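You operate a simulated robot arm through the tools that you are given. There is no shell and no other tool.

You are at the controls of a simulated robot arm. One attempt, no reset.

TASK
Empty the mixer into the yellow tub and set it on the dosing bench.
Fine: stand the tub under the mixer gate first; shut the gate; turn the timer to OFF.
Where things are to end (x, y in the base frame): yellow tub within 6 cm of [110, -44].

Only the result counts: the job must be done as asked and must still hold three seconds after the hand-in. Knocking over, shifting, dropping, spilling or breaking anything else fails it.

THE ROBOT
A 7-joint arm with a two-finger parallel gripper, fixed in place. Base frame: the origin is at the foot of the arm, x ahead of it, y to its left, z up. Units: cm, degrees, N and s.
Its first joint turns from -149.0 to 149.0 degrees. Payload 3.5 kg.
The tool frame sits at the grasp point between the pads (the TCP): z along the fingers, y along the line on which they close. The tips reach 2.3 cm beyond it. The gripper opens to 9.4 cm. The fingers are 3.8 cm wide and 1 cm thick; the gripper's body (5.4 by 9.6 cm) begins 3.9 cm behind the TCP.
Orientation is told as [roll, pitch, yaw] about the base's x, y, z axes, in that order, counted from this pose: with the fingers straight down and closing along the base's y, the tool's x points along the base's -x, its y along +y and its z along -z.

THE INTERFACE
- The arm moves only by the tool step_arm. Its argument "series" is a list of rows, each an object of numbers (a shift or turn left out is 0, a gripper value left out holds the last): "rx", "ry", "rz": the turn, a rotation vector about the tool's x, y, z in degrees; "x", "y", "z": the shift along the tool's x, y, z in mm; "fingers": the gripper command, from -1 (fully open) to 1 (shut), values between in proportion. In form: [{"rx": .., "ry": .., "rz": .., "x": .., "y": .., "z": .., "fingers": ..}, ...]. A call has 1 to 20 rows; each row shifts and turns the commanded pose from where the row before left it, along the tool's axes as they then stand. Rows are played at 5 a second. More than 5 cm and 8.6 degrees between two rows, or a gripper value outside its range, and nothing of the call is played. A pose out of reach is approached as far as the arm can. The call stops where the force on the tool passes 40 N (or 10 N more than at its start, if that is more) or the arm is blocked; 0.2 s more then pass. Each finger travels about 15.3 cm/s and halts on what it meets, pressing with about 23 N; the grip force reading is that of the motor and also rises with nothing between the fingers. The clock runs only during rows and for 0.2 s after the last one: add rows that do not move to give the fingers time. It gives the time, the measured TCP pose, the force on the tool (base axes), the opening and the grip force at its end, in the units of the frame above (readings bear some noise), with the torque about the TCP (base axes, N m) and any sound that the robot's microphone picked up, and new pictures: "pictures" is both (left out), scene, wrist or none.
- Cameras (640 x 400 px; columns grow to the right, rows downward): "scene" is fixed at [22.51, -65.42, 123.11]; the picture's right is [-0.44, -0.90, 0.00], its down [-0.52, 0.25, -0.81] and it looks along [0.73, -0.35, -0.58] (base axes); focal length 215 px, centre (320, 200). "wrist" rides on the gripper at [8.6, 1.6, -7.4] in the tool frame; the picture's right is [-0.18, 0.98, 0.00], its down [-0.58, -0.11, -0.81] and it looks along [-0.79, -0.15, 0.59] (tool axes); focal length 243 px, centre (320, 200). There is no depth. A picture from a camera that has moved, and an enlarged one, comes with that camera's place and axes in the base frame and with its lens. The place of the scene camera against the robot may be out by one fixed shift of up to 2.5 cm in any direction.
- enlarge(camera, box): a new picture of the part [left, top, right, bottom] of that camera's present view, enlarged. It takes no simulated time.
- sign_off(): hands the job in; it is judged then, once.

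Places have to be worked out from the pictures, the camera data and where the tool is seen. Open the gripper and draw the arm clear of the work before you hand the job in, unless the task says otherwise.

The tools are called after ">>>" as a command line: name --argument value ..., lists and objects as JSON in quotes. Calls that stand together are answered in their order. step_arm: Moves the arm, as the interface text tells. Its arguments: {"type":"object","properties":{"series":{"type":"array"},"pictures":{"type":"string","enum":["both","scene","wrist","none"]}},"required":["series"]} The other tools are called the same way: enlarge (camera, box) takes an enlarged picture of a part of a camera's view; sign_off () hands the job in.

At the start:

```text
time: 0.0
tcp_pos: [88.3, -65.39, 111.48]
tcp_rot: [0.0, -0.1, 0.0]
wrist_force: [0.8, 0.0, 0.5]
wrist_torque: [-0.02, 0.02, -0.02]
gripper_width: 9.4
finger_force: 0.1
```

scene: 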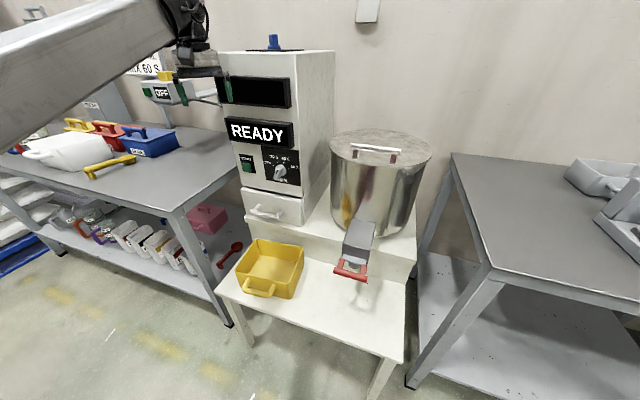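
wrist: 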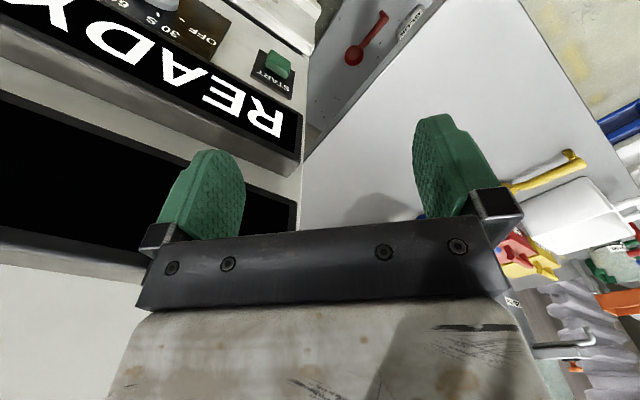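

I start by examining the scene closely: the mixer with gate, the timer dial, the yellow tub and the benches.

>>> enlarge --camera "scene" --box '[210, 40, 450, 190]'

>>> enlarge --camera "scene" --box '[200, 180, 440, 330]'

>>> enlarge --camera "scene" --box '[0, 60, 240, 210]'

>>> enlarge --camera "scene" --box '[400, 120, 640, 270]'

```text
2.67 times, centred on (330, 115) of scene
camera zoom: at [22.51, -65.42, 123.11], right [-0.44, -0.9, 0.0], down [-0.52, 0.25, -0.81], along [0.73, -0.35, -0.58], focal length 574 px, centre (293, 427)
```

zoom: 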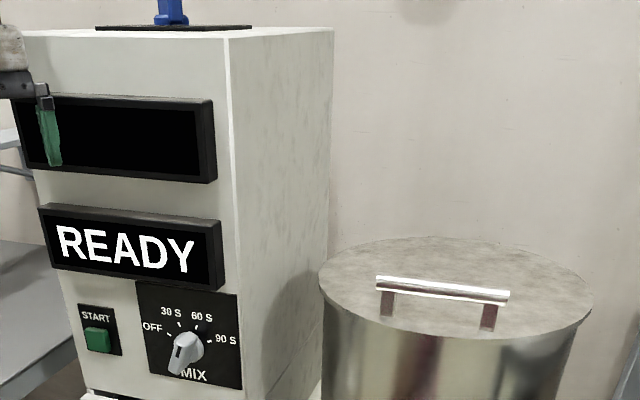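

```text
2.67 times, centred on (320, 255) of scene
camera zoom: at [22.51, -65.42, 123.11], right [-0.44, -0.9, 0.0], down [-0.52, 0.25, -0.81], along [0.73, -0.35, -0.58], focal length 574 px, centre (320, 53)
```

zoom: 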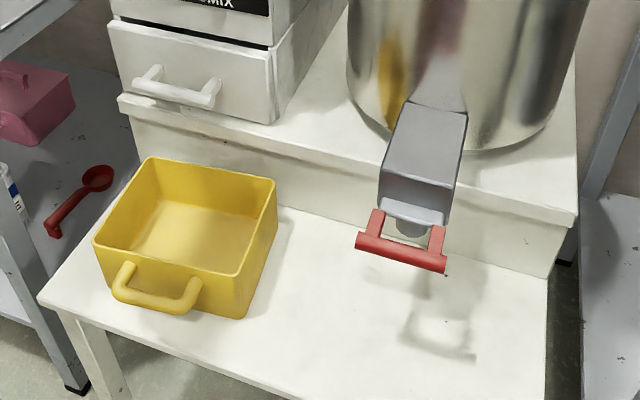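

```text
2.67 times, centred on (120, 135) of scene
camera zoom: at [22.51, -65.42, 123.11], right [-0.44, -0.9, 0.0], down [-0.52, 0.25, -0.81], along [0.73, -0.35, -0.58], focal length 574 px, centre (853, 373)
```

zoom: 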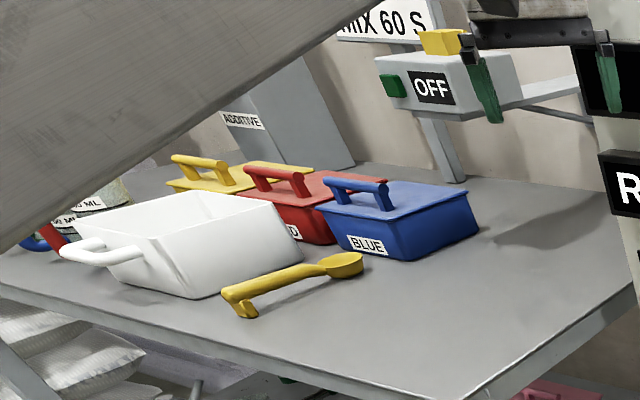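

```text
2.67 times, centred on (520, 195) of scene
camera zoom: at [22.51, -65.42, 123.11], right [-0.44, -0.9, 0.0], down [-0.52, 0.25, -0.81], along [0.73, -0.35, -0.58], focal length 574 px, centre (-213, 213)
```

zoom: 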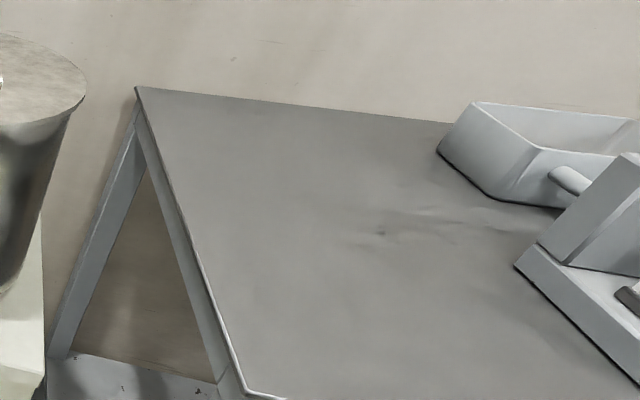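

The gripper hovers just in front of the mixer's cabinet face. I'll inspect the wrist view enlarged before backing off.

>>> enlarge --camera "wrist" --box '[0, 0, 320, 200]'

>>> enlarge --camera "wrist" --box '[320, 0, 640, 200]'

>>> enlarge --camera "scene" --box '[130, 40, 240, 110]'

```text
2.00 times, centred on (160, 100) of wrist
camera zoom: at [79.6, -63.68, 118.79], right [0.18, 0.98, 0.0], down [0.58, -0.11, 0.81], along [0.79, -0.15, -0.59], focal length 485 px, centre (640, 400)
```

zoom: 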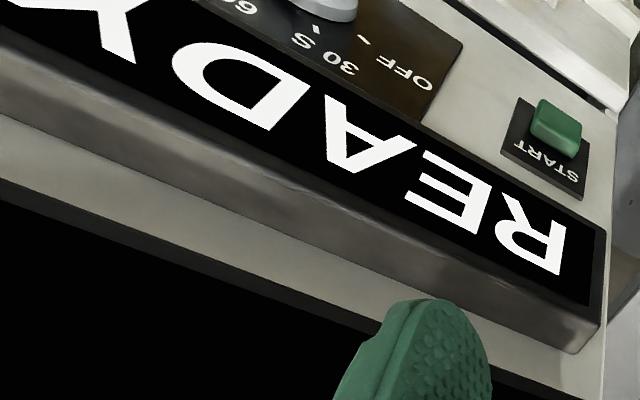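

```text
2.00 times, centred on (480, 100) of wrist
camera zoom: at [79.6, -63.68, 118.79], right [0.18, 0.98, 0.0], down [0.58, -0.11, 0.81], along [0.79, -0.15, -0.59], focal length 485 px, centre (0, 400)
```

zoom: 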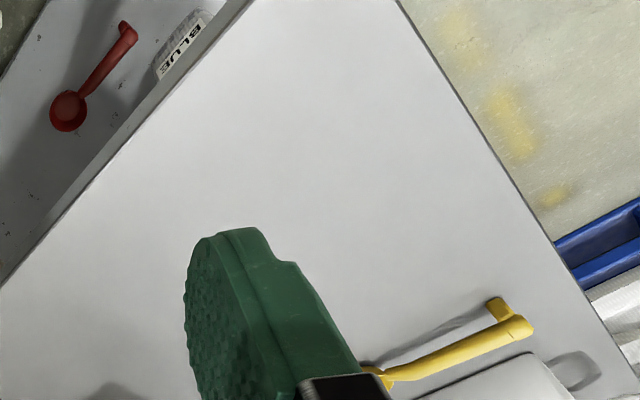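

```text
5.71 times, centred on (185, 75) of scene
camera zoom: at [22.51, -65.42, 123.11], right [-0.44, -0.9, 0.0], down [-0.52, 0.25, -0.81], along [0.73, -0.35, -0.58], focal length 1230 px, centre (1091, 914)
```

zoom: 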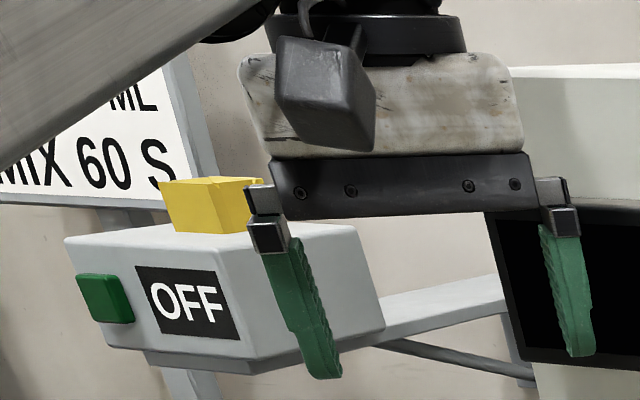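

I back the arm away from the cabinet by 25 cm to get a second viewpoint for triangulation.

>>> step_arm --series '[{"x": 40}, {"x": 40}, {"x": 40}, {"x": 40}, {"x": 40}, {"x": 50}, {}, {}]'

```text
time: 1.8
tcp_pos: [62.93, -65.08, 111.43]
tcp_rot: [0.0, 0.0, -0.1]
wrist_force: [-0.1, -0.3, -0.5]
wrist_torque: [0.0, -0.02, -0.03]
gripper_width: 9.38
finger_force: 0.1
camera wrist: at [54.41, -63.51, 118.81], right [0.18, 0.98, 0.0], down [0.58, -0.11, 0.81], along [0.79, -0.15, -0.59], focal length 243 px, centre (320, 200)
```

scene: 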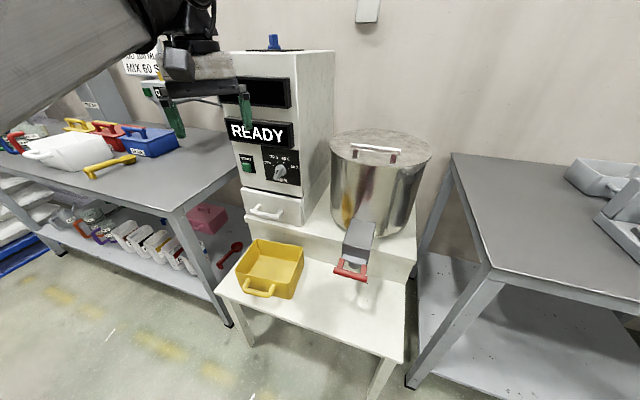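
wrist: 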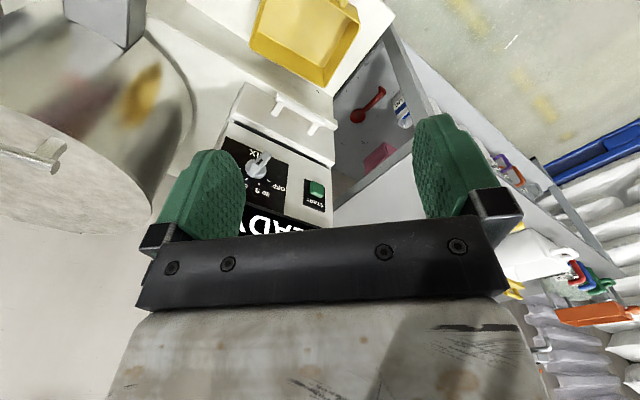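

Second viewpoint obtained; START button triangulates to about (92.9, -71.4, 87). Enlarging the wrist view to locate the knob, drawer, and tub.

>>> enlarge --camera "wrist" --box '[200, 100, 360, 200]'

>>> enlarge --camera "wrist" --box '[0, 0, 240, 150]'

>>> enlarge --camera "wrist" --box '[220, 0, 460, 150]'

>>> enlarge --camera "scene" --box '[230, 140, 310, 190]'

```text
4.00 times, centred on (280, 150) of wrist
camera zoom: at [54.41, -63.51, 118.81], right [0.18, 0.98, 0.0], down [0.58, -0.11, 0.81], along [0.79, -0.15, -0.59], focal length 970 px, centre (480, 400)
```

zoom: 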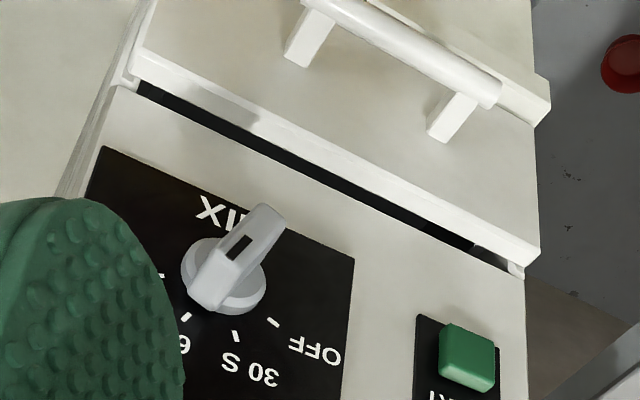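

```text
2.67 times, centred on (120, 75) of wrist
camera zoom: at [54.41, -63.51, 118.81], right [0.18, 0.98, 0.0], down [0.58, -0.11, 0.81], along [0.79, -0.15, -0.59], focal length 647 px, centre (853, 533)
```

zoom: 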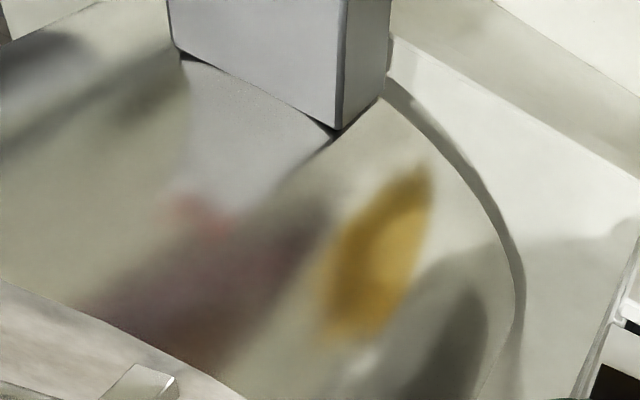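

```text
2.67 times, centred on (340, 75) of wrist
camera zoom: at [54.41, -63.51, 118.81], right [0.18, 0.98, 0.0], down [0.58, -0.11, 0.81], along [0.79, -0.15, -0.59], focal length 647 px, centre (267, 533)
```

zoom: 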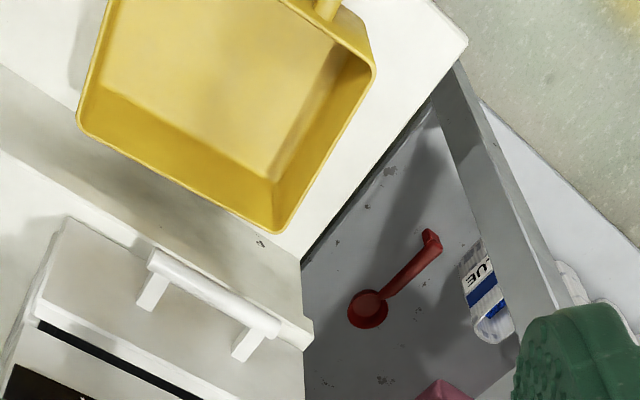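

```text
8.00 times, centred on (270, 165) of scene
camera zoom: at [22.51, -65.42, 123.11], right [-0.44, -0.9, 0.0], down [-0.52, 0.25, -0.81], along [0.73, -0.35, -0.58], focal length 1722 px, centre (720, 480)
```

zoom: 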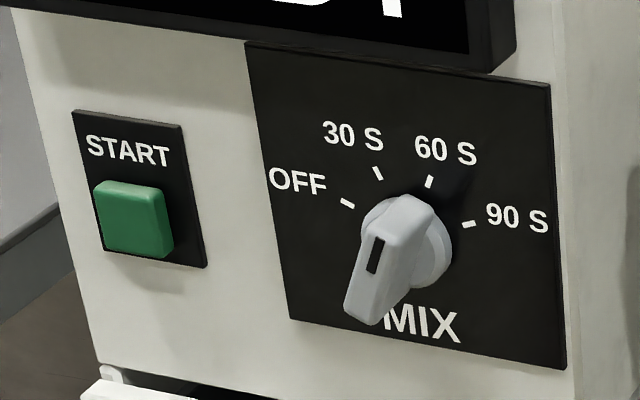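

The mixer stand is rotated about 45° relative to the base frame. I'll yaw the tool to face it and take another look from the current spot.

>>> step_arm --series '[{"rz": 8, "x": 30}, {"rz": 8, "x": 30}, {"rz": 8, "x": 20}, {"rz": 8}, {"rz": 8}, {}, {}]'

>>> enlarge --camera "scene" --box '[140, 130, 260, 230]'

```text
time: 2.3
tcp_pos: [58.91, -65.03, 111.55]
tcp_rot: [-0.3, 0.0, -9.7]
wrist_force: [-10.1, -16.5, -2.8]
wrist_torque: [1.43, -1.26, 1.8]
gripper_width: 9.4
finger_force: 0.1
stopped in row 2: the force on the tool passed its limit at 89 N (the readings are from after the stop); the commanded pose is now the measured one
camera wrist: at [50.66, -61.98, 118.95], right [0.35, 0.94, -0.01], down [0.56, -0.2, 0.81], along [0.76, -0.28, -0.59], focal length 243 px, centre (320, 200)
```

scene: 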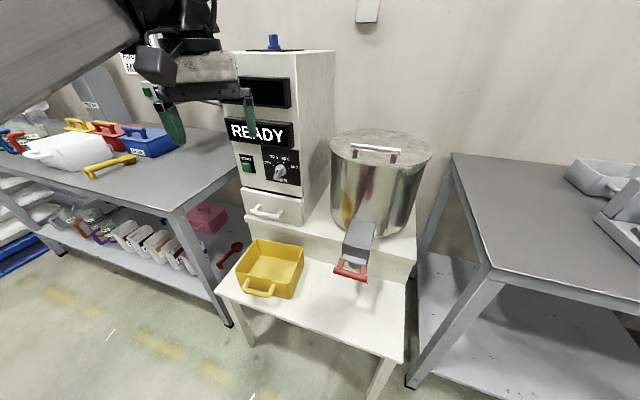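
wrist: 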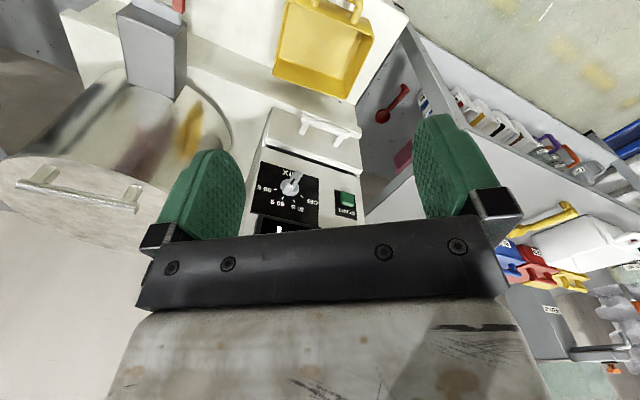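

```text
4.00 times, centred on (200, 180) of scene
camera zoom: at [22.51, -65.42, 123.11], right [-0.44, -0.9, 0.0], down [-0.52, 0.25, -0.81], along [0.73, -0.35, -0.58], focal length 861 px, centre (800, 280)
```

zoom: 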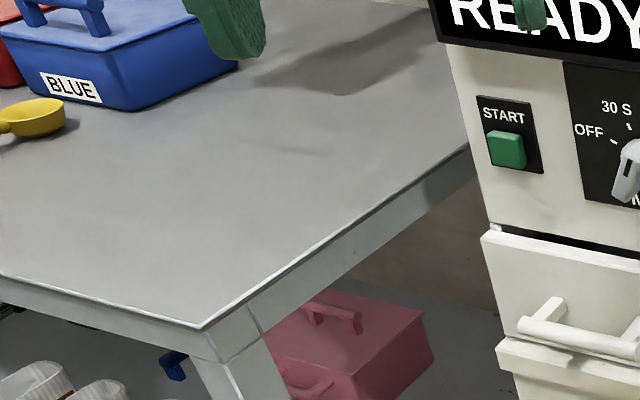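

The call halted on a force spike although nothing is near the hand; I wait a moment and read the force again.

>>> step_arm --series '[{}, {}, {}]' --pictures "none"

>>> enlarge --camera "scene" --box '[0, 0, 240, 150]'

```text
time: 3.1
tcp_pos: [58.79, -64.98, 111.55]
tcp_rot: [-0.3, -0.1, -9.8]
wrist_force: [-16.5, -23.6, -11.2]
wrist_torque: [1.82, -2.58, 2.78]
gripper_width: 9.4
finger_force: 0.0
```

```text
2.67 times, centred on (120, 75) of scene
camera zoom: at [22.51, -65.42, 123.11], right [-0.44, -0.9, 0.0], down [-0.52, 0.25, -0.81], along [0.73, -0.35, -0.58], focal length 574 px, centre (853, 533)
```

zoom: 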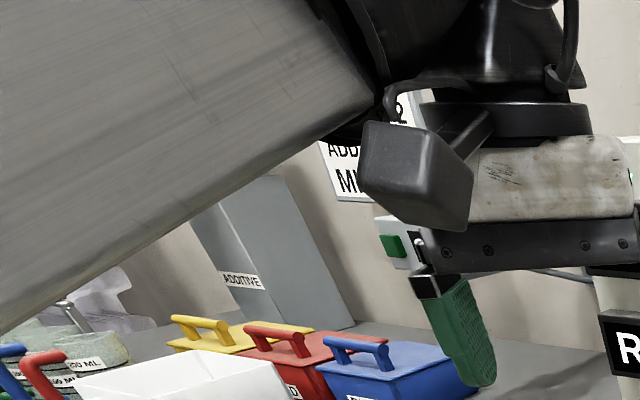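

The steady 30 N shows the wrist camera housing is pressing against the arm's own forearm at this folded pose. I undo that last move.

>>> step_arm --series '[{"rz": -5, "x": -20}, {"rz": -5, "x": -20}, {}, {}]' --pictures "none"

```text
time: 4.1
tcp_pos: [62.74, -65.67, 111.56]
tcp_rot: [-0.2, 0.0, 0.1]
wrist_force: [-0.9, 0.5, -0.5]
wrist_torque: [0.0, 0.0, 0.0]
gripper_width: 9.39
finger_force: 0.0
```

Free again. I lower the hand first, where the forearm should clear the camera, then yaw in small steps.

>>> step_arm --series '[{"z": 40}, {"z": 40}, {"z": 40}, {"z": 40}, {"z": 40}, {}, {"rz": 7}, {"rz": 7}, {"rz": 7}, {"rz": 7}, {"rz": 7}, {}]'

```text
time: 6.7
tcp_pos: [62.91, -65.65, 91.43]
tcp_rot: [-0.2, -0.1, -35.0]
wrist_force: [-0.3, -0.3, 0.2]
wrist_torque: [-0.03, -0.02, 0.01]
gripper_width: 9.37
finger_force: 0.0
camera wrist: at [56.85, -59.33, 98.94], right [0.71, 0.7, 0.0], down [0.41, -0.42, 0.81], along [0.56, -0.58, -0.59], focal length 243 px, centre (320, 200)
```

scene: 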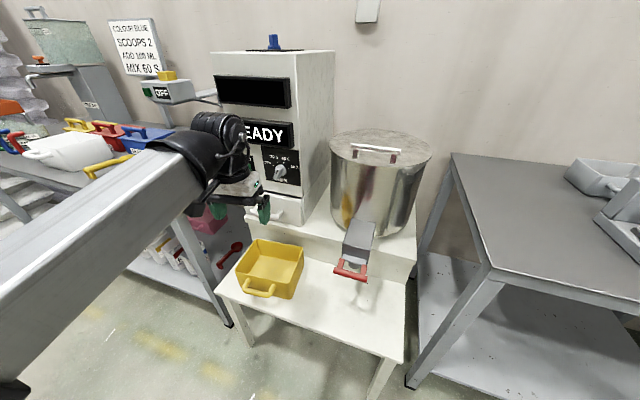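
wrist: 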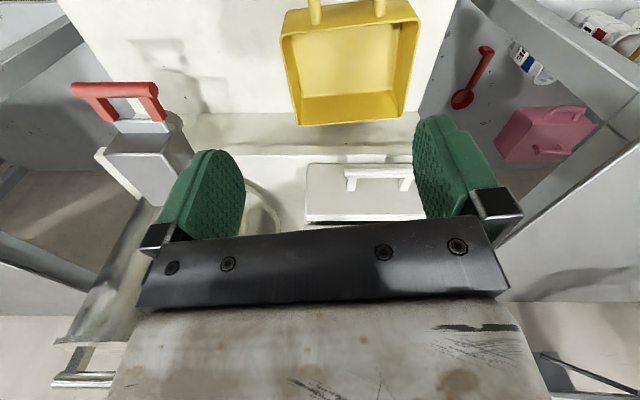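

Clear view now, with the camera nearly square-on to the mixer stand. Enlarging the gate and the tub handle.

>>> enlarge --camera "wrist" --box '[40, 40, 240, 165]'

>>> enlarge --camera "wrist" --box '[250, 0, 450, 125]'

>>> enlarge --camera "scene" --box '[310, 200, 430, 300]'

>>> enlarge --camera "scene" --box '[210, 225, 330, 325]'

```text
3.20 times, centred on (140, 102) of wrist
camera zoom: at [56.85, -59.33, 98.94], right [0.71, 0.7, 0.0], down [0.41, -0.42, 0.81], along [0.56, -0.58, -0.59], focal length 776 px, centre (896, 512)
```

zoom: 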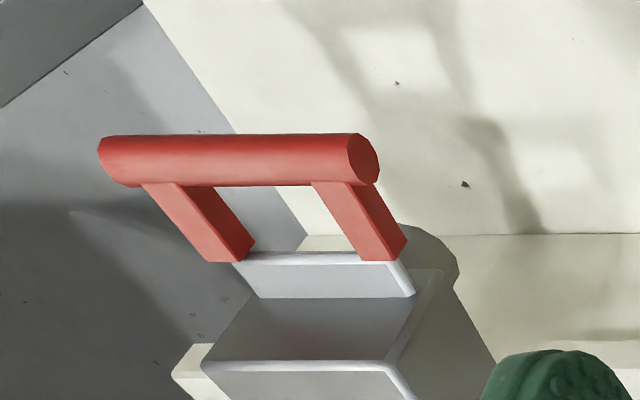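

```text
3.20 times, centred on (350, 62) of wrist
camera zoom: at [56.85, -59.33, 98.94], right [0.71, 0.7, 0.0], down [0.41, -0.42, 0.81], along [0.56, -0.58, -0.59], focal length 776 px, centre (224, 640)
```

zoom: 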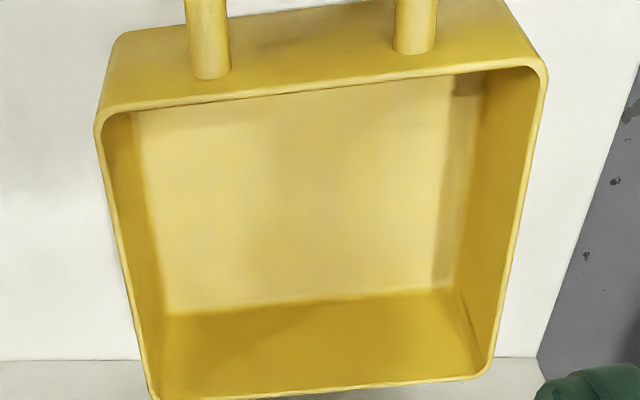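

```text
4.00 times, centred on (370, 250) of scene
camera zoom: at [22.51, -65.42, 123.11], right [-0.44, -0.9, 0.0], down [-0.52, 0.25, -0.81], along [0.73, -0.35, -0.58], focal length 861 px, centre (120, 0)
```

zoom: 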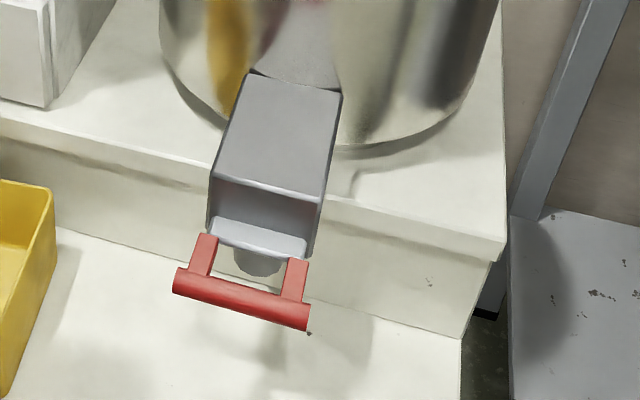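

```text
4.00 times, centred on (270, 275) of scene
camera zoom: at [22.51, -65.42, 123.11], right [-0.44, -0.9, 0.0], down [-0.52, 0.25, -0.81], along [0.73, -0.35, -0.58], focal length 861 px, centre (520, -100)
```

zoom: 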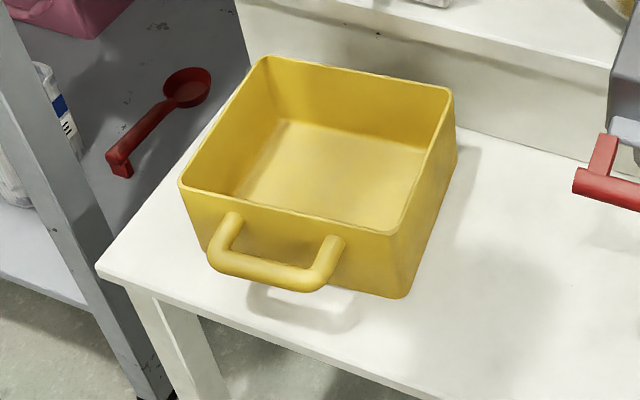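

Gate: a horizontal slide plate under the chute with a red pull handle around (50, -88.6, 70); the tub is centred near (74.5, -71), rim z≈59. Now I check the left (dosing) bench height in the wrist view.

>>> enlarge --camera "wrist" --box '[440, 0, 640, 125]'

>>> enlarge --camera "wrist" --box '[440, 125, 640, 250]'

>>> enlarge --camera "scene" --box '[80, 0, 240, 100]'

```text
3.20 times, centred on (540, 62) of wrist
camera zoom: at [56.85, -59.33, 98.94], right [0.71, 0.7, 0.0], down [0.41, -0.42, 0.81], along [0.56, -0.58, -0.59], focal length 776 px, centre (-384, 640)
```

zoom: 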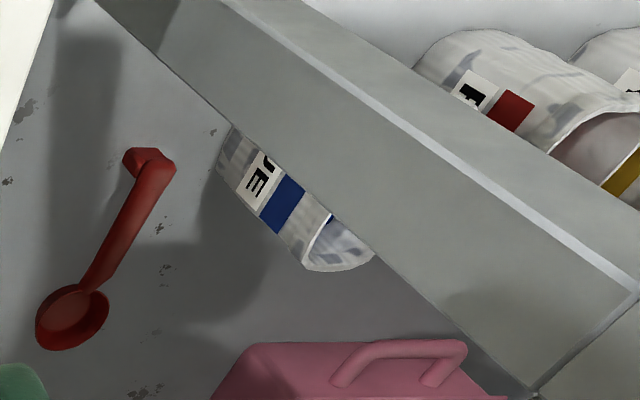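

```text
3.20 times, centred on (540, 188) of wrist
camera zoom: at [56.85, -59.33, 98.94], right [0.71, 0.7, 0.0], down [0.41, -0.42, 0.81], along [0.56, -0.58, -0.59], focal length 776 px, centre (-384, 240)
```

zoom: 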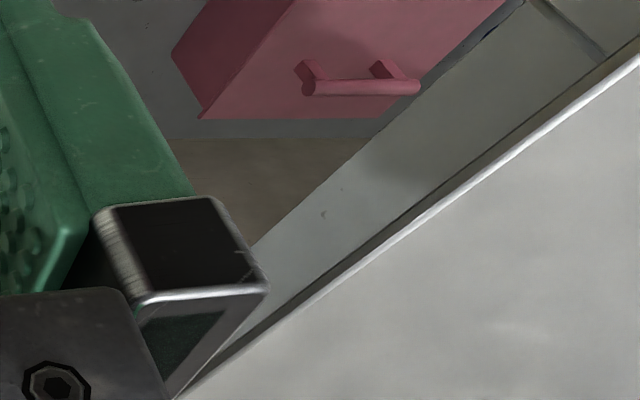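

```text
4.00 times, centred on (160, 50) of scene
camera zoom: at [22.51, -65.42, 123.11], right [-0.44, -0.9, 0.0], down [-0.52, 0.25, -0.81], along [0.73, -0.35, -0.58], focal length 861 px, centre (960, 800)
```

zoom: 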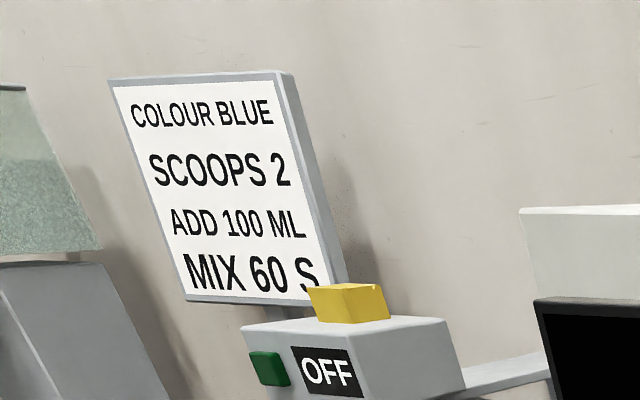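

Estimates: dosing bench top z≈84, its right edge ~23 cm short of the target; mixer deck z≈50. I pull back 8 cm to bring the tub handle into the wrist view.

>>> step_arm --series '[{"x": 40}, {"x": 40}, {}, {}]'

>>> enlarge --camera "wrist" --box '[250, 0, 450, 125]'

>>> enlarge --camera "wrist" --box '[40, 40, 240, 165]'

```text
time: 7.7
tcp_pos: [56.23, -61.19, 91.61]
tcp_rot: [-0.2, 0.0, -34.9]
wrist_force: [-0.5, 0.3, -0.4]
wrist_torque: [-0.01, 0.01, -0.01]
gripper_width: 9.4
finger_force: 0.0
camera wrist: at [50.14, -55.0, 99.01], right [0.71, 0.7, 0.0], down [0.41, -0.42, 0.81], along [0.57, -0.58, -0.59], focal length 243 px, centre (320, 200)
```

scene: 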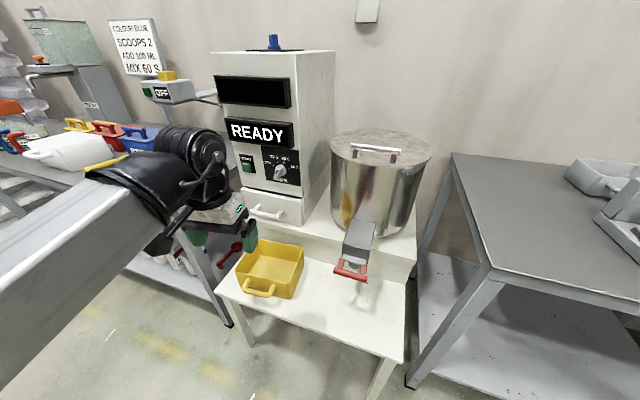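
wrist: 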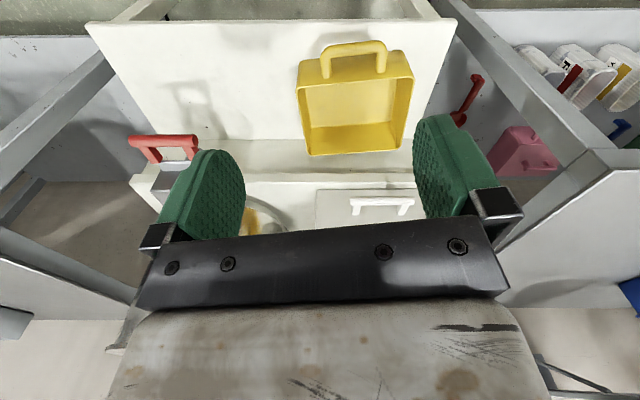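

```text
3.20 times, centred on (350, 62) of wrist
camera zoom: at [50.14, -55.0, 99.01], right [0.71, 0.7, 0.0], down [0.41, -0.42, 0.81], along [0.57, -0.58, -0.59], focal length 776 px, centre (224, 640)
```

zoom: 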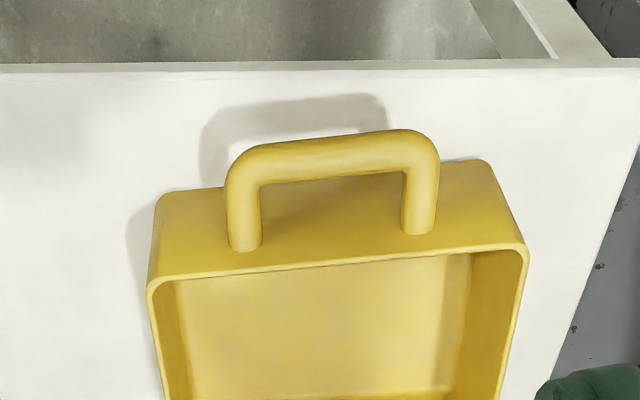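

```text
3.20 times, centred on (140, 102) of wrist
camera zoom: at [50.14, -55.0, 99.01], right [0.71, 0.7, 0.0], down [0.41, -0.42, 0.81], along [0.57, -0.58, -0.59], focal length 776 px, centre (896, 512)
```

zoom: 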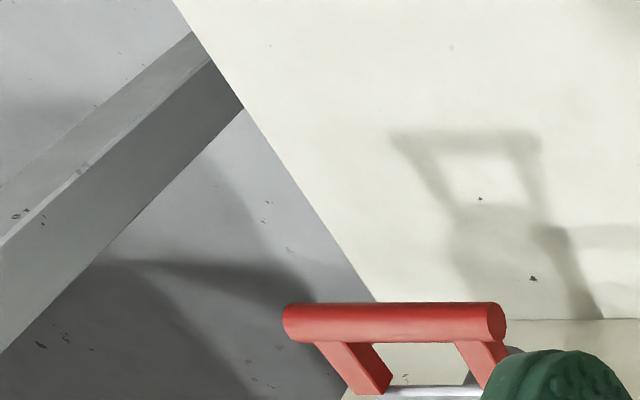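

Tub handle bar: centre about (66.8, -63.7, 54.3), 2 cm thick, 4.2 cm in front of the tub wall, tub yawed so its front faces azimuth ≈140°. I lower and begin turning the tool so its closing axis lies along that direction.

>>> step_arm --series '[{"x": -20, "y": 6, "z": 40}, {"x": -20, "y": 6, "z": 40}, {"x": -20, "y": 6, "z": 40}, {}, {"rz": -7.5}, {"rz": -7.5}, {"rz": -7.5}, {"rz": -7.5}, {"rz": -7.5}, {"rz": -7.5}, {}]' --pictures "scene"

```text
time: 10.1
tcp_pos: [62.25, -63.06, 79.57]
tcp_rot: [-0.2, 0.0, 10.2]
wrist_force: [-0.1, 0.7, 0.5]
wrist_torque: [0.02, -0.02, 0.01]
gripper_width: 9.4
finger_force: 0.1
```

scene: 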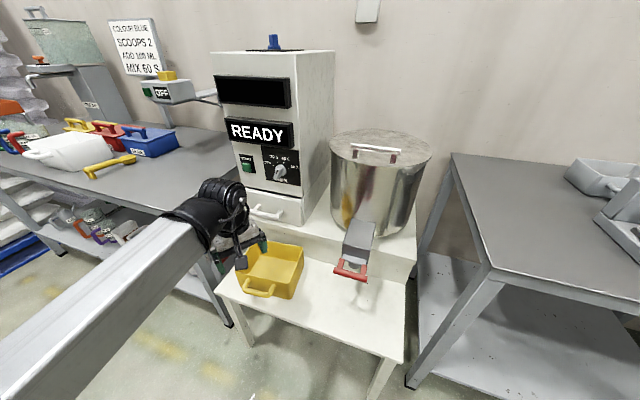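

No contact during the yaw. I continue to yaw ≈ 50° and partly close the fingers to about 4.2 cm for the handle.

>>> step_arm --series '[{"rz": -8, "fingers": 0.1}, {"rz": -8}, {"rz": -8}, {"rz": -8}, {"rz": -8}, {}]'

```text
time: 11.5
tcp_pos: [62.08, -63.04, 79.54]
tcp_rot: [-0.1, 0.2, 50.1]
wrist_force: [0.4, 0.2, 0.5]
wrist_torque: [0.01, -0.02, -0.01]
gripper_width: 4.22
finger_force: 0.0
camera wrist: at [55.49, -68.62, 86.97], right [-0.64, 0.77, 0.0], down [0.46, 0.38, 0.8], along [0.62, 0.51, -0.59], focal length 243 px, centre (320, 200)
```

scene: 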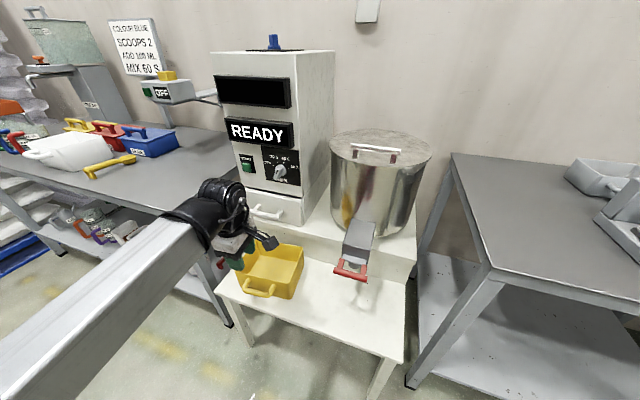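
wrist: 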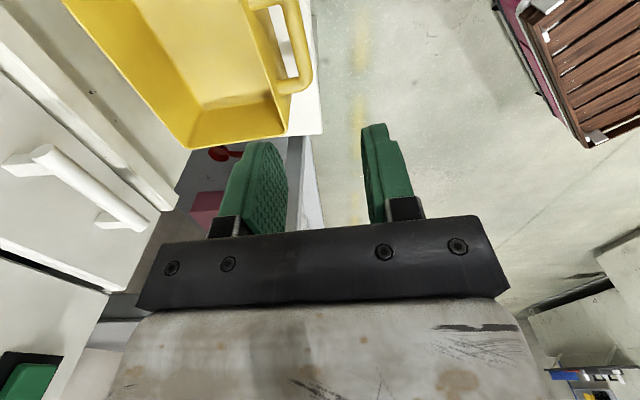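

Good: I now see the tub handle from its side. Enlarging to refine the handle's position before descending.

>>> enlarge --camera "wrist" --box '[190, 0, 350, 100]'

```text
4.00 times, centred on (270, 50) of wrist
camera zoom: at [55.49, -68.62, 86.97], right [-0.64, 0.77, 0.0], down [0.46, 0.38, 0.8], along [0.62, 0.51, -0.59], focal length 970 px, centre (520, 800)
```

zoom: 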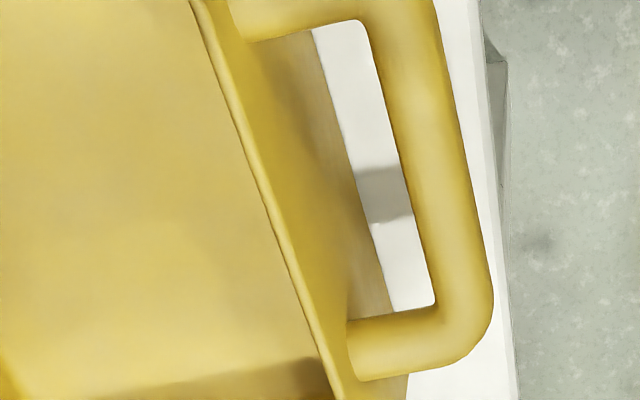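

The handle bar centre refines to about (66.3, -63.3, 54.3), bar direction azimuth ≈ 49°. I tilt the tool 15° (tips toward the tub) and move to a pre-grasp point above it.

>>> step_arm --series '[{"rx": 7.5, "rz": 0.8}, {"rx": 7.5}, {}, {"x": -8.3, "y": 11, "z": 44}, {"x": -8.3, "y": 11, "z": 44}, {"x": -8.3, "y": 11, "z": 44}, {}, {}]'

```text
time: 13.3
tcp_pos: [63.61, -61.91, 66.23]
tcp_rot: [-15.1, 0.1, 49.4]
wrist_force: [0.1, -0.3, 0.0]
wrist_torque: [0.01, 0.0, 0.01]
gripper_width: 4.24
finger_force: 0.0
camera wrist: at [55.5, -66.09, 72.93], right [-0.6, 0.76, -0.26], down [0.3, 0.51, 0.81], along [0.74, 0.41, -0.53], focal length 243 px, centre (320, 200)
```

scene: 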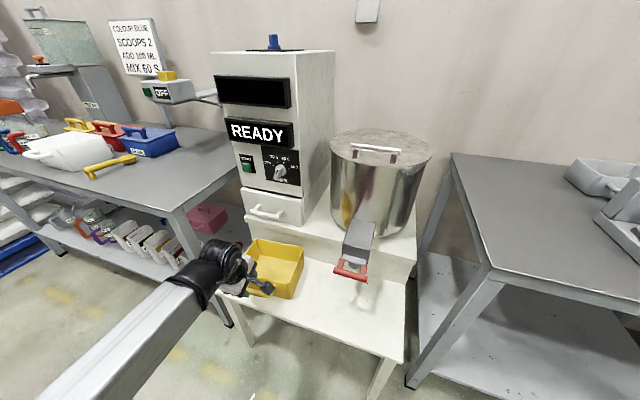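
wrist: 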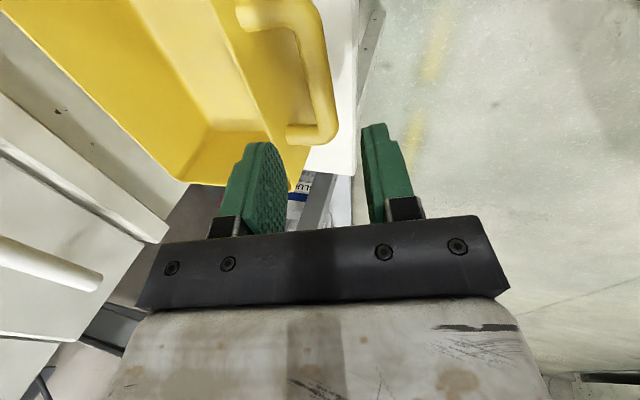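

Near pre-grasp. Enlarging to check finger alignment against the bar before descending.

>>> enlarge --camera "wrist" --box '[210, 0, 410, 150]'

>>> enlarge --camera "scene" --box '[200, 220, 320, 310]'

```text
2.67 times, centred on (310, 75) of wrist
camera zoom: at [55.5, -66.09, 72.93], right [-0.6, 0.76, -0.26], down [0.3, 0.51, 0.81], along [0.74, 0.41, -0.53], focal length 647 px, centre (347, 533)
```

zoom: 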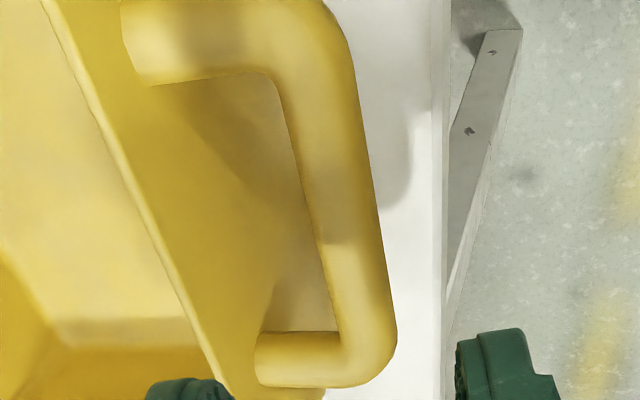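

```text
4.44 times, centred on (260, 265) of scene
camera zoom: at [22.51, -65.42, 123.11], right [-0.44, -0.9, 0.0], down [-0.52, 0.25, -0.81], along [0.73, -0.35, -0.58], focal length 957 px, centre (587, -89)
```

zoom: 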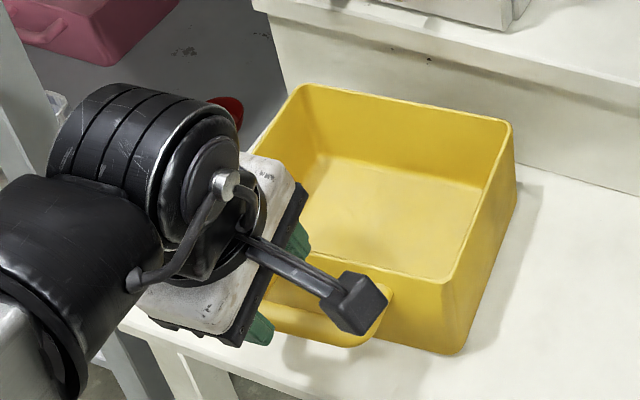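

The handle centre sits about 2 cm toward tool -x and 0.35 cm toward -y of my line. I shift and descend so the bar lies between the pads.

>>> step_arm --series '[{"x": -20, "y": -4}, {"z": 30}, {"z": 30}, {"z": 25}, {"z": 20}, {"z": 10}, {}, {}]'

>>> enlarge --camera "wrist" --box '[200, 60, 440, 220]'

```text
time: 14.3
tcp_pos: [66.63, -61.46, 59.83]
tcp_rot: [-15.7, 0.1, 49.2]
wrist_force: [-6.9, 0.1, 19.6]
wrist_torque: [-0.12, -0.53, -0.02]
gripper_width: 4.28
finger_force: 0.6
stopped in row 4: the force on the tool passed its limit at 80 N (the readings are from after the stop); the commanded pose is now the measured one
camera wrist: at [58.51, -65.71, 66.5], right [-0.6, 0.76, -0.27], down [0.3, 0.52, 0.8], along [0.75, 0.4, -0.53], focal length 243 px, centre (320, 200)
```

scene: 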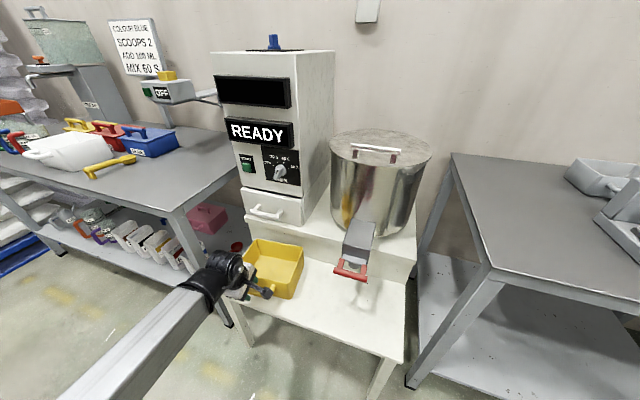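
wrist: 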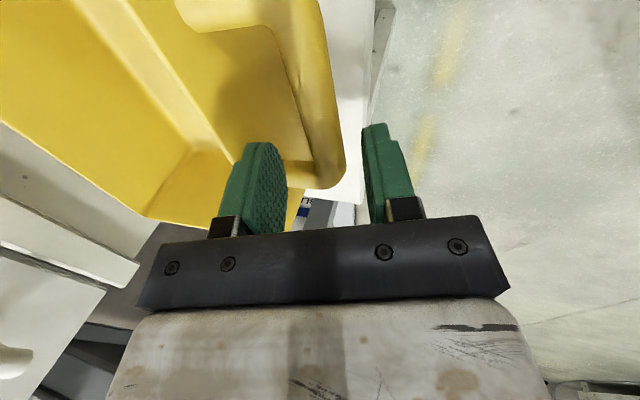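

```text
2.50 times, centred on (320, 140) of wrist
camera zoom: at [58.51, -65.71, 66.5], right [-0.6, 0.76, -0.27], down [0.3, 0.52, 0.8], along [0.75, 0.4, -0.53], focal length 606 px, centre (320, 350)
```

zoom: 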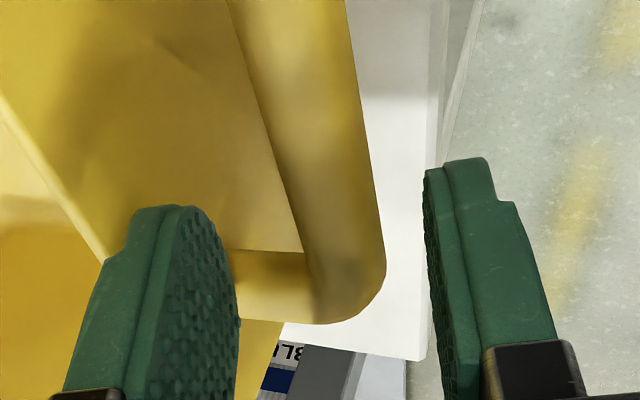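

The inner finger touched the top of the handle's far arm: the handle is higher (z≈56.8) than I first thought, centred ~1.9 cm toward tool +x. I back off, tilt further to about 35° so the finger can act as a hook, and re-centre.

>>> step_arm --series '[{"z": -20}, {"z": -20}, {"rx": 6.5}, {"rx": 6.5}, {"rx": 6.5}, {"x": 10, "y": 13}, {"x": 9, "y": 13}, {}, {}]'

>>> enlarge --camera "wrist" --box '[200, 0, 440, 180]'

```text
time: 16.3
tcp_pos: [63.32, -60.88, 61.8]
tcp_rot: [-35.0, 0.1, 49.3]
wrist_force: [0.8, -0.1, -0.1]
wrist_torque: [-0.01, -0.01, -0.06]
gripper_width: 4.23
finger_force: 0.1
camera wrist: at [53.48, -63.76, 66.94], right [-0.49, 0.66, -0.56], down [0.1, 0.69, 0.72], along [0.87, 0.3, -0.4], focal length 243 px, centre (320, 200)
```

scene: 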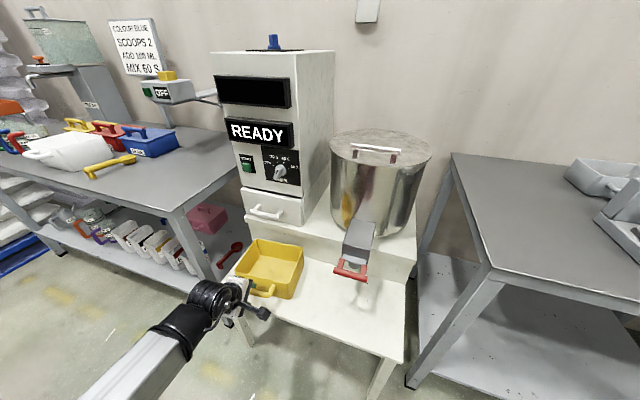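
wrist: 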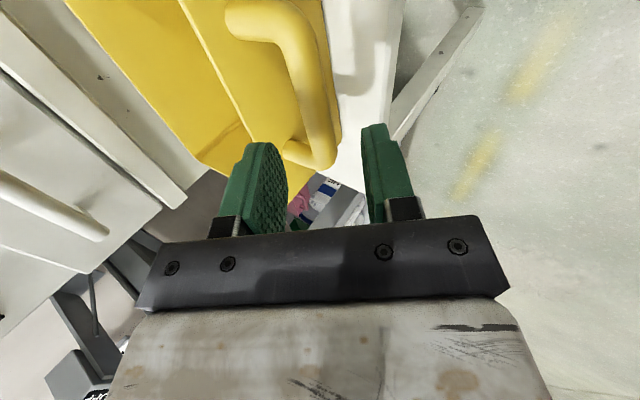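

```text
2.22 times, centred on (320, 90) of wrist
camera zoom: at [53.48, -63.76, 66.94], right [-0.49, 0.66, -0.56], down [0.1, 0.69, 0.72], along [0.87, 0.3, -0.4], focal length 539 px, centre (320, 444)
```

zoom: 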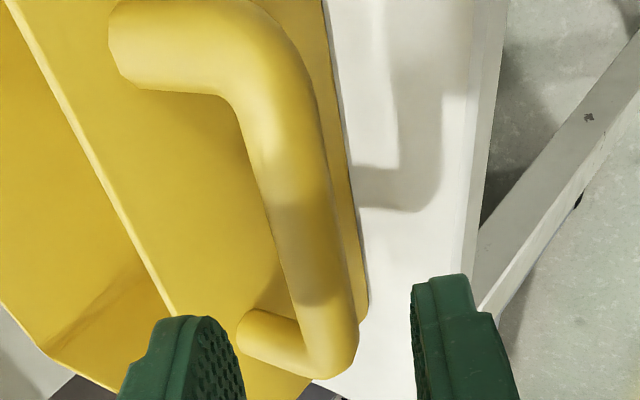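

Bar now lines up: ~6.1 cm ahead along the fingers, 0.3 cm off in y, parallel to the pads. I narrow the opening to 3.4 cm and slide down over the bar.

>>> step_arm --series '[{"y": -1, "fingers": 0.277}, {"z": 15}, {"z": 15}, {"z": 15}, {"z": 15}, {"z": 12}, {}, {}]'

>>> enlarge --camera "wrist" --box '[200, 0, 440, 180]'

```text
time: 18.1
tcp_pos: [66.42, -63.56, 56.15]
tcp_rot: [-35.0, 0.0, 49.3]
wrist_force: [-0.3, -0.4, -0.3]
wrist_torque: [0.03, -0.01, -0.01]
gripper_width: 3.39
finger_force: 0.1
camera wrist: at [56.7, -66.44, 61.29], right [-0.49, 0.66, -0.56], down [0.1, 0.69, 0.72], along [0.87, 0.3, -0.4], focal length 243 px, centre (320, 200)
```

scene: 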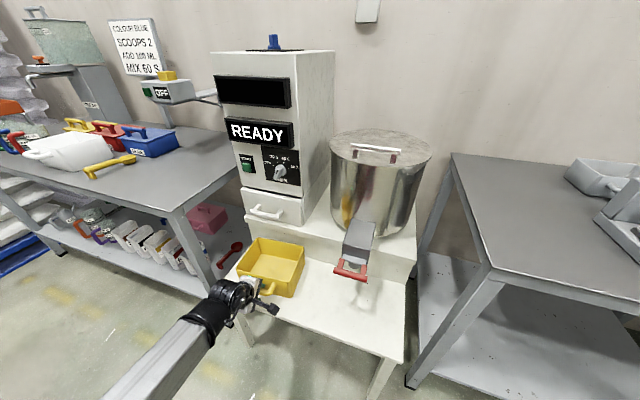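
wrist: 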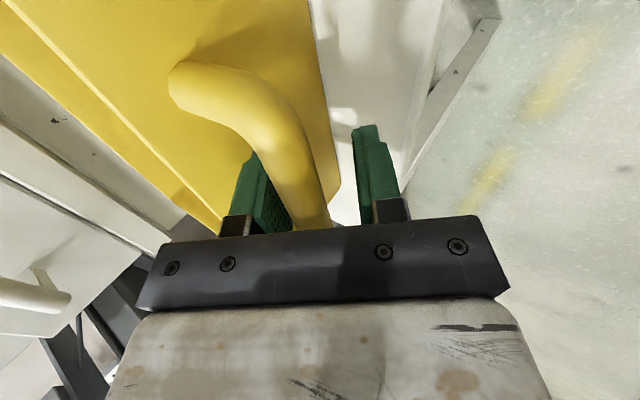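

```text
2.22 times, centred on (320, 90) of wrist
camera zoom: at [56.7, -66.44, 61.29], right [-0.49, 0.66, -0.56], down [0.1, 0.69, 0.72], along [0.87, 0.3, -0.4], focal length 539 px, centre (320, 444)
```

zoom: 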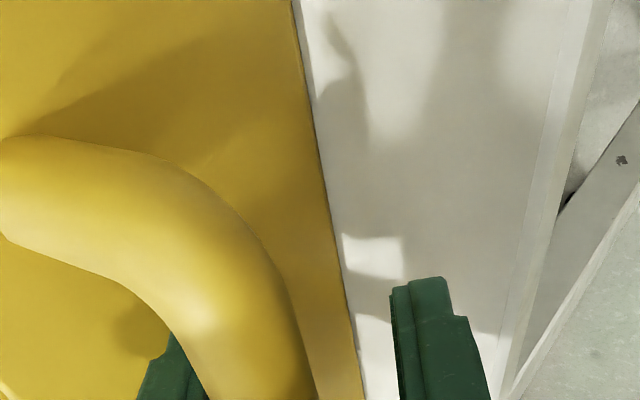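

The bar is between the fingers with no contact force. Closing the gripper on it.

>>> step_arm --series '[{"fingers": 1}, {}, {}, {}, {}]'

```text
time: 19.3
tcp_pos: [66.41, -63.57, 56.15]
tcp_rot: [-35.0, 0.1, 49.3]
wrist_force: [0.8, 0.2, 4.6]
wrist_torque: [-0.19, 0.12, 0.02]
gripper_width: 1.75
finger_force: 22.7
camera wrist: at [56.69, -66.43, 61.31], right [-0.49, 0.66, -0.56], down [0.1, 0.69, 0.72], along [0.87, 0.3, -0.4], focal length 243 px, centre (320, 200)
```

scene: 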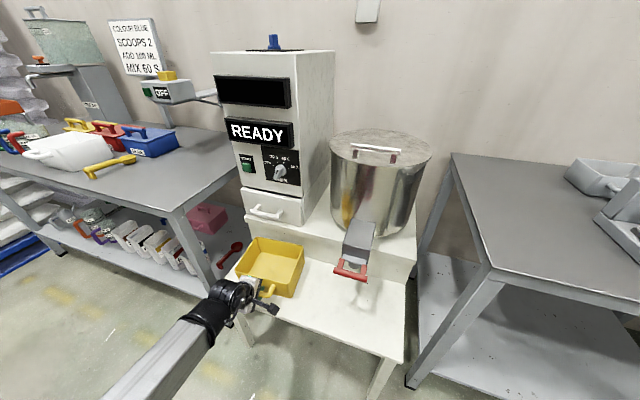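
wrist: 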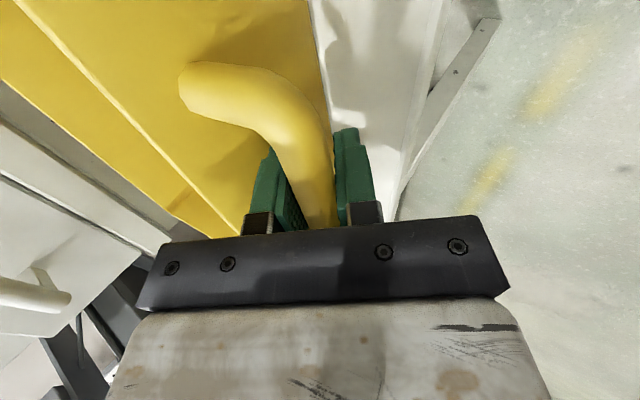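

Gripped (1.75 cm). I try a small 1.5 cm straight-up lift to read the tub's weight and see if it stays level.

>>> step_arm --series '[{"y": -2.9, "z": -4.1}, {"y": -2.9, "z": -4.1}, {"y": -2.9, "z": -4.1}, {}, {}, {}]'

>>> enlarge --camera "scene" --box '[200, 220, 320, 310]'

```text
time: 20.7
tcp_pos: [66.52, -63.47, 57.73]
tcp_rot: [-34.9, 0.1, 49.2]
wrist_force: [-0.7, -1.3, 0.3]
wrist_torque: [0.05, -0.07, -0.01]
gripper_width: 1.76
finger_force: 23.1
camera wrist: at [56.66, -66.52, 62.81], right [-0.49, 0.66, -0.56], down [0.1, 0.69, 0.72], along [0.87, 0.3, -0.4], focal length 243 px, centre (320, 200)
```

scene: 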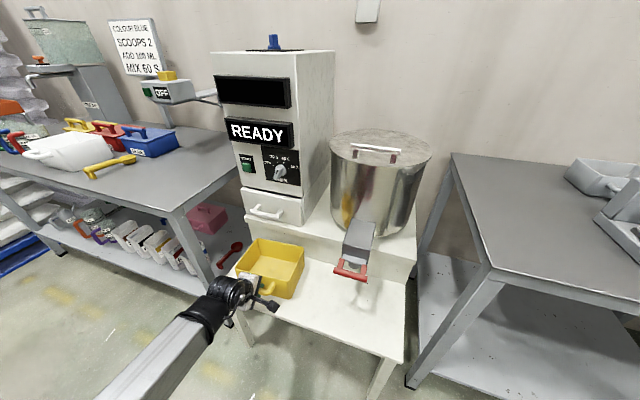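
wrist: 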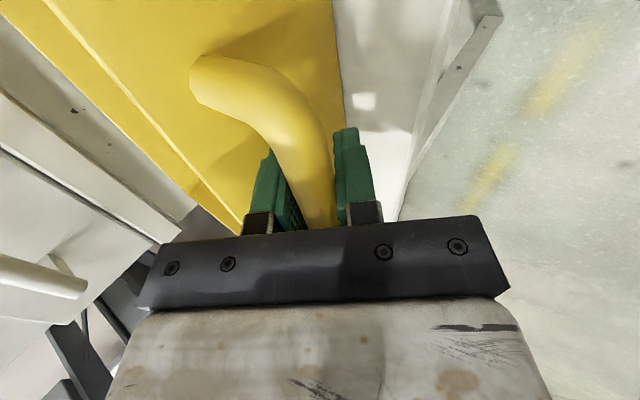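

```text
4.44 times, centred on (260, 265) of scene
camera zoom: at [22.51, -65.42, 123.11], right [-0.44, -0.9, 0.0], down [-0.52, 0.25, -0.81], along [0.73, -0.35, -0.58], focal length 957 px, centre (587, -89)
```

zoom: 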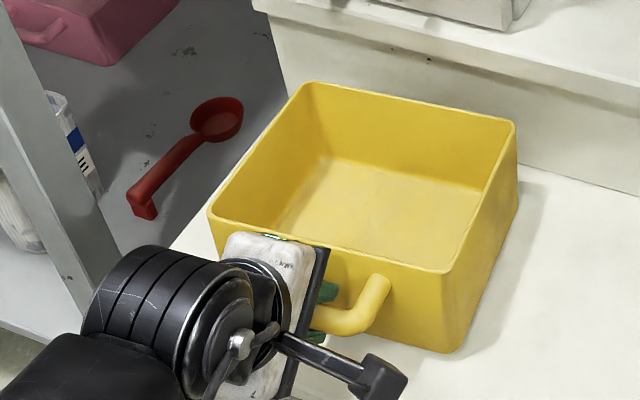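

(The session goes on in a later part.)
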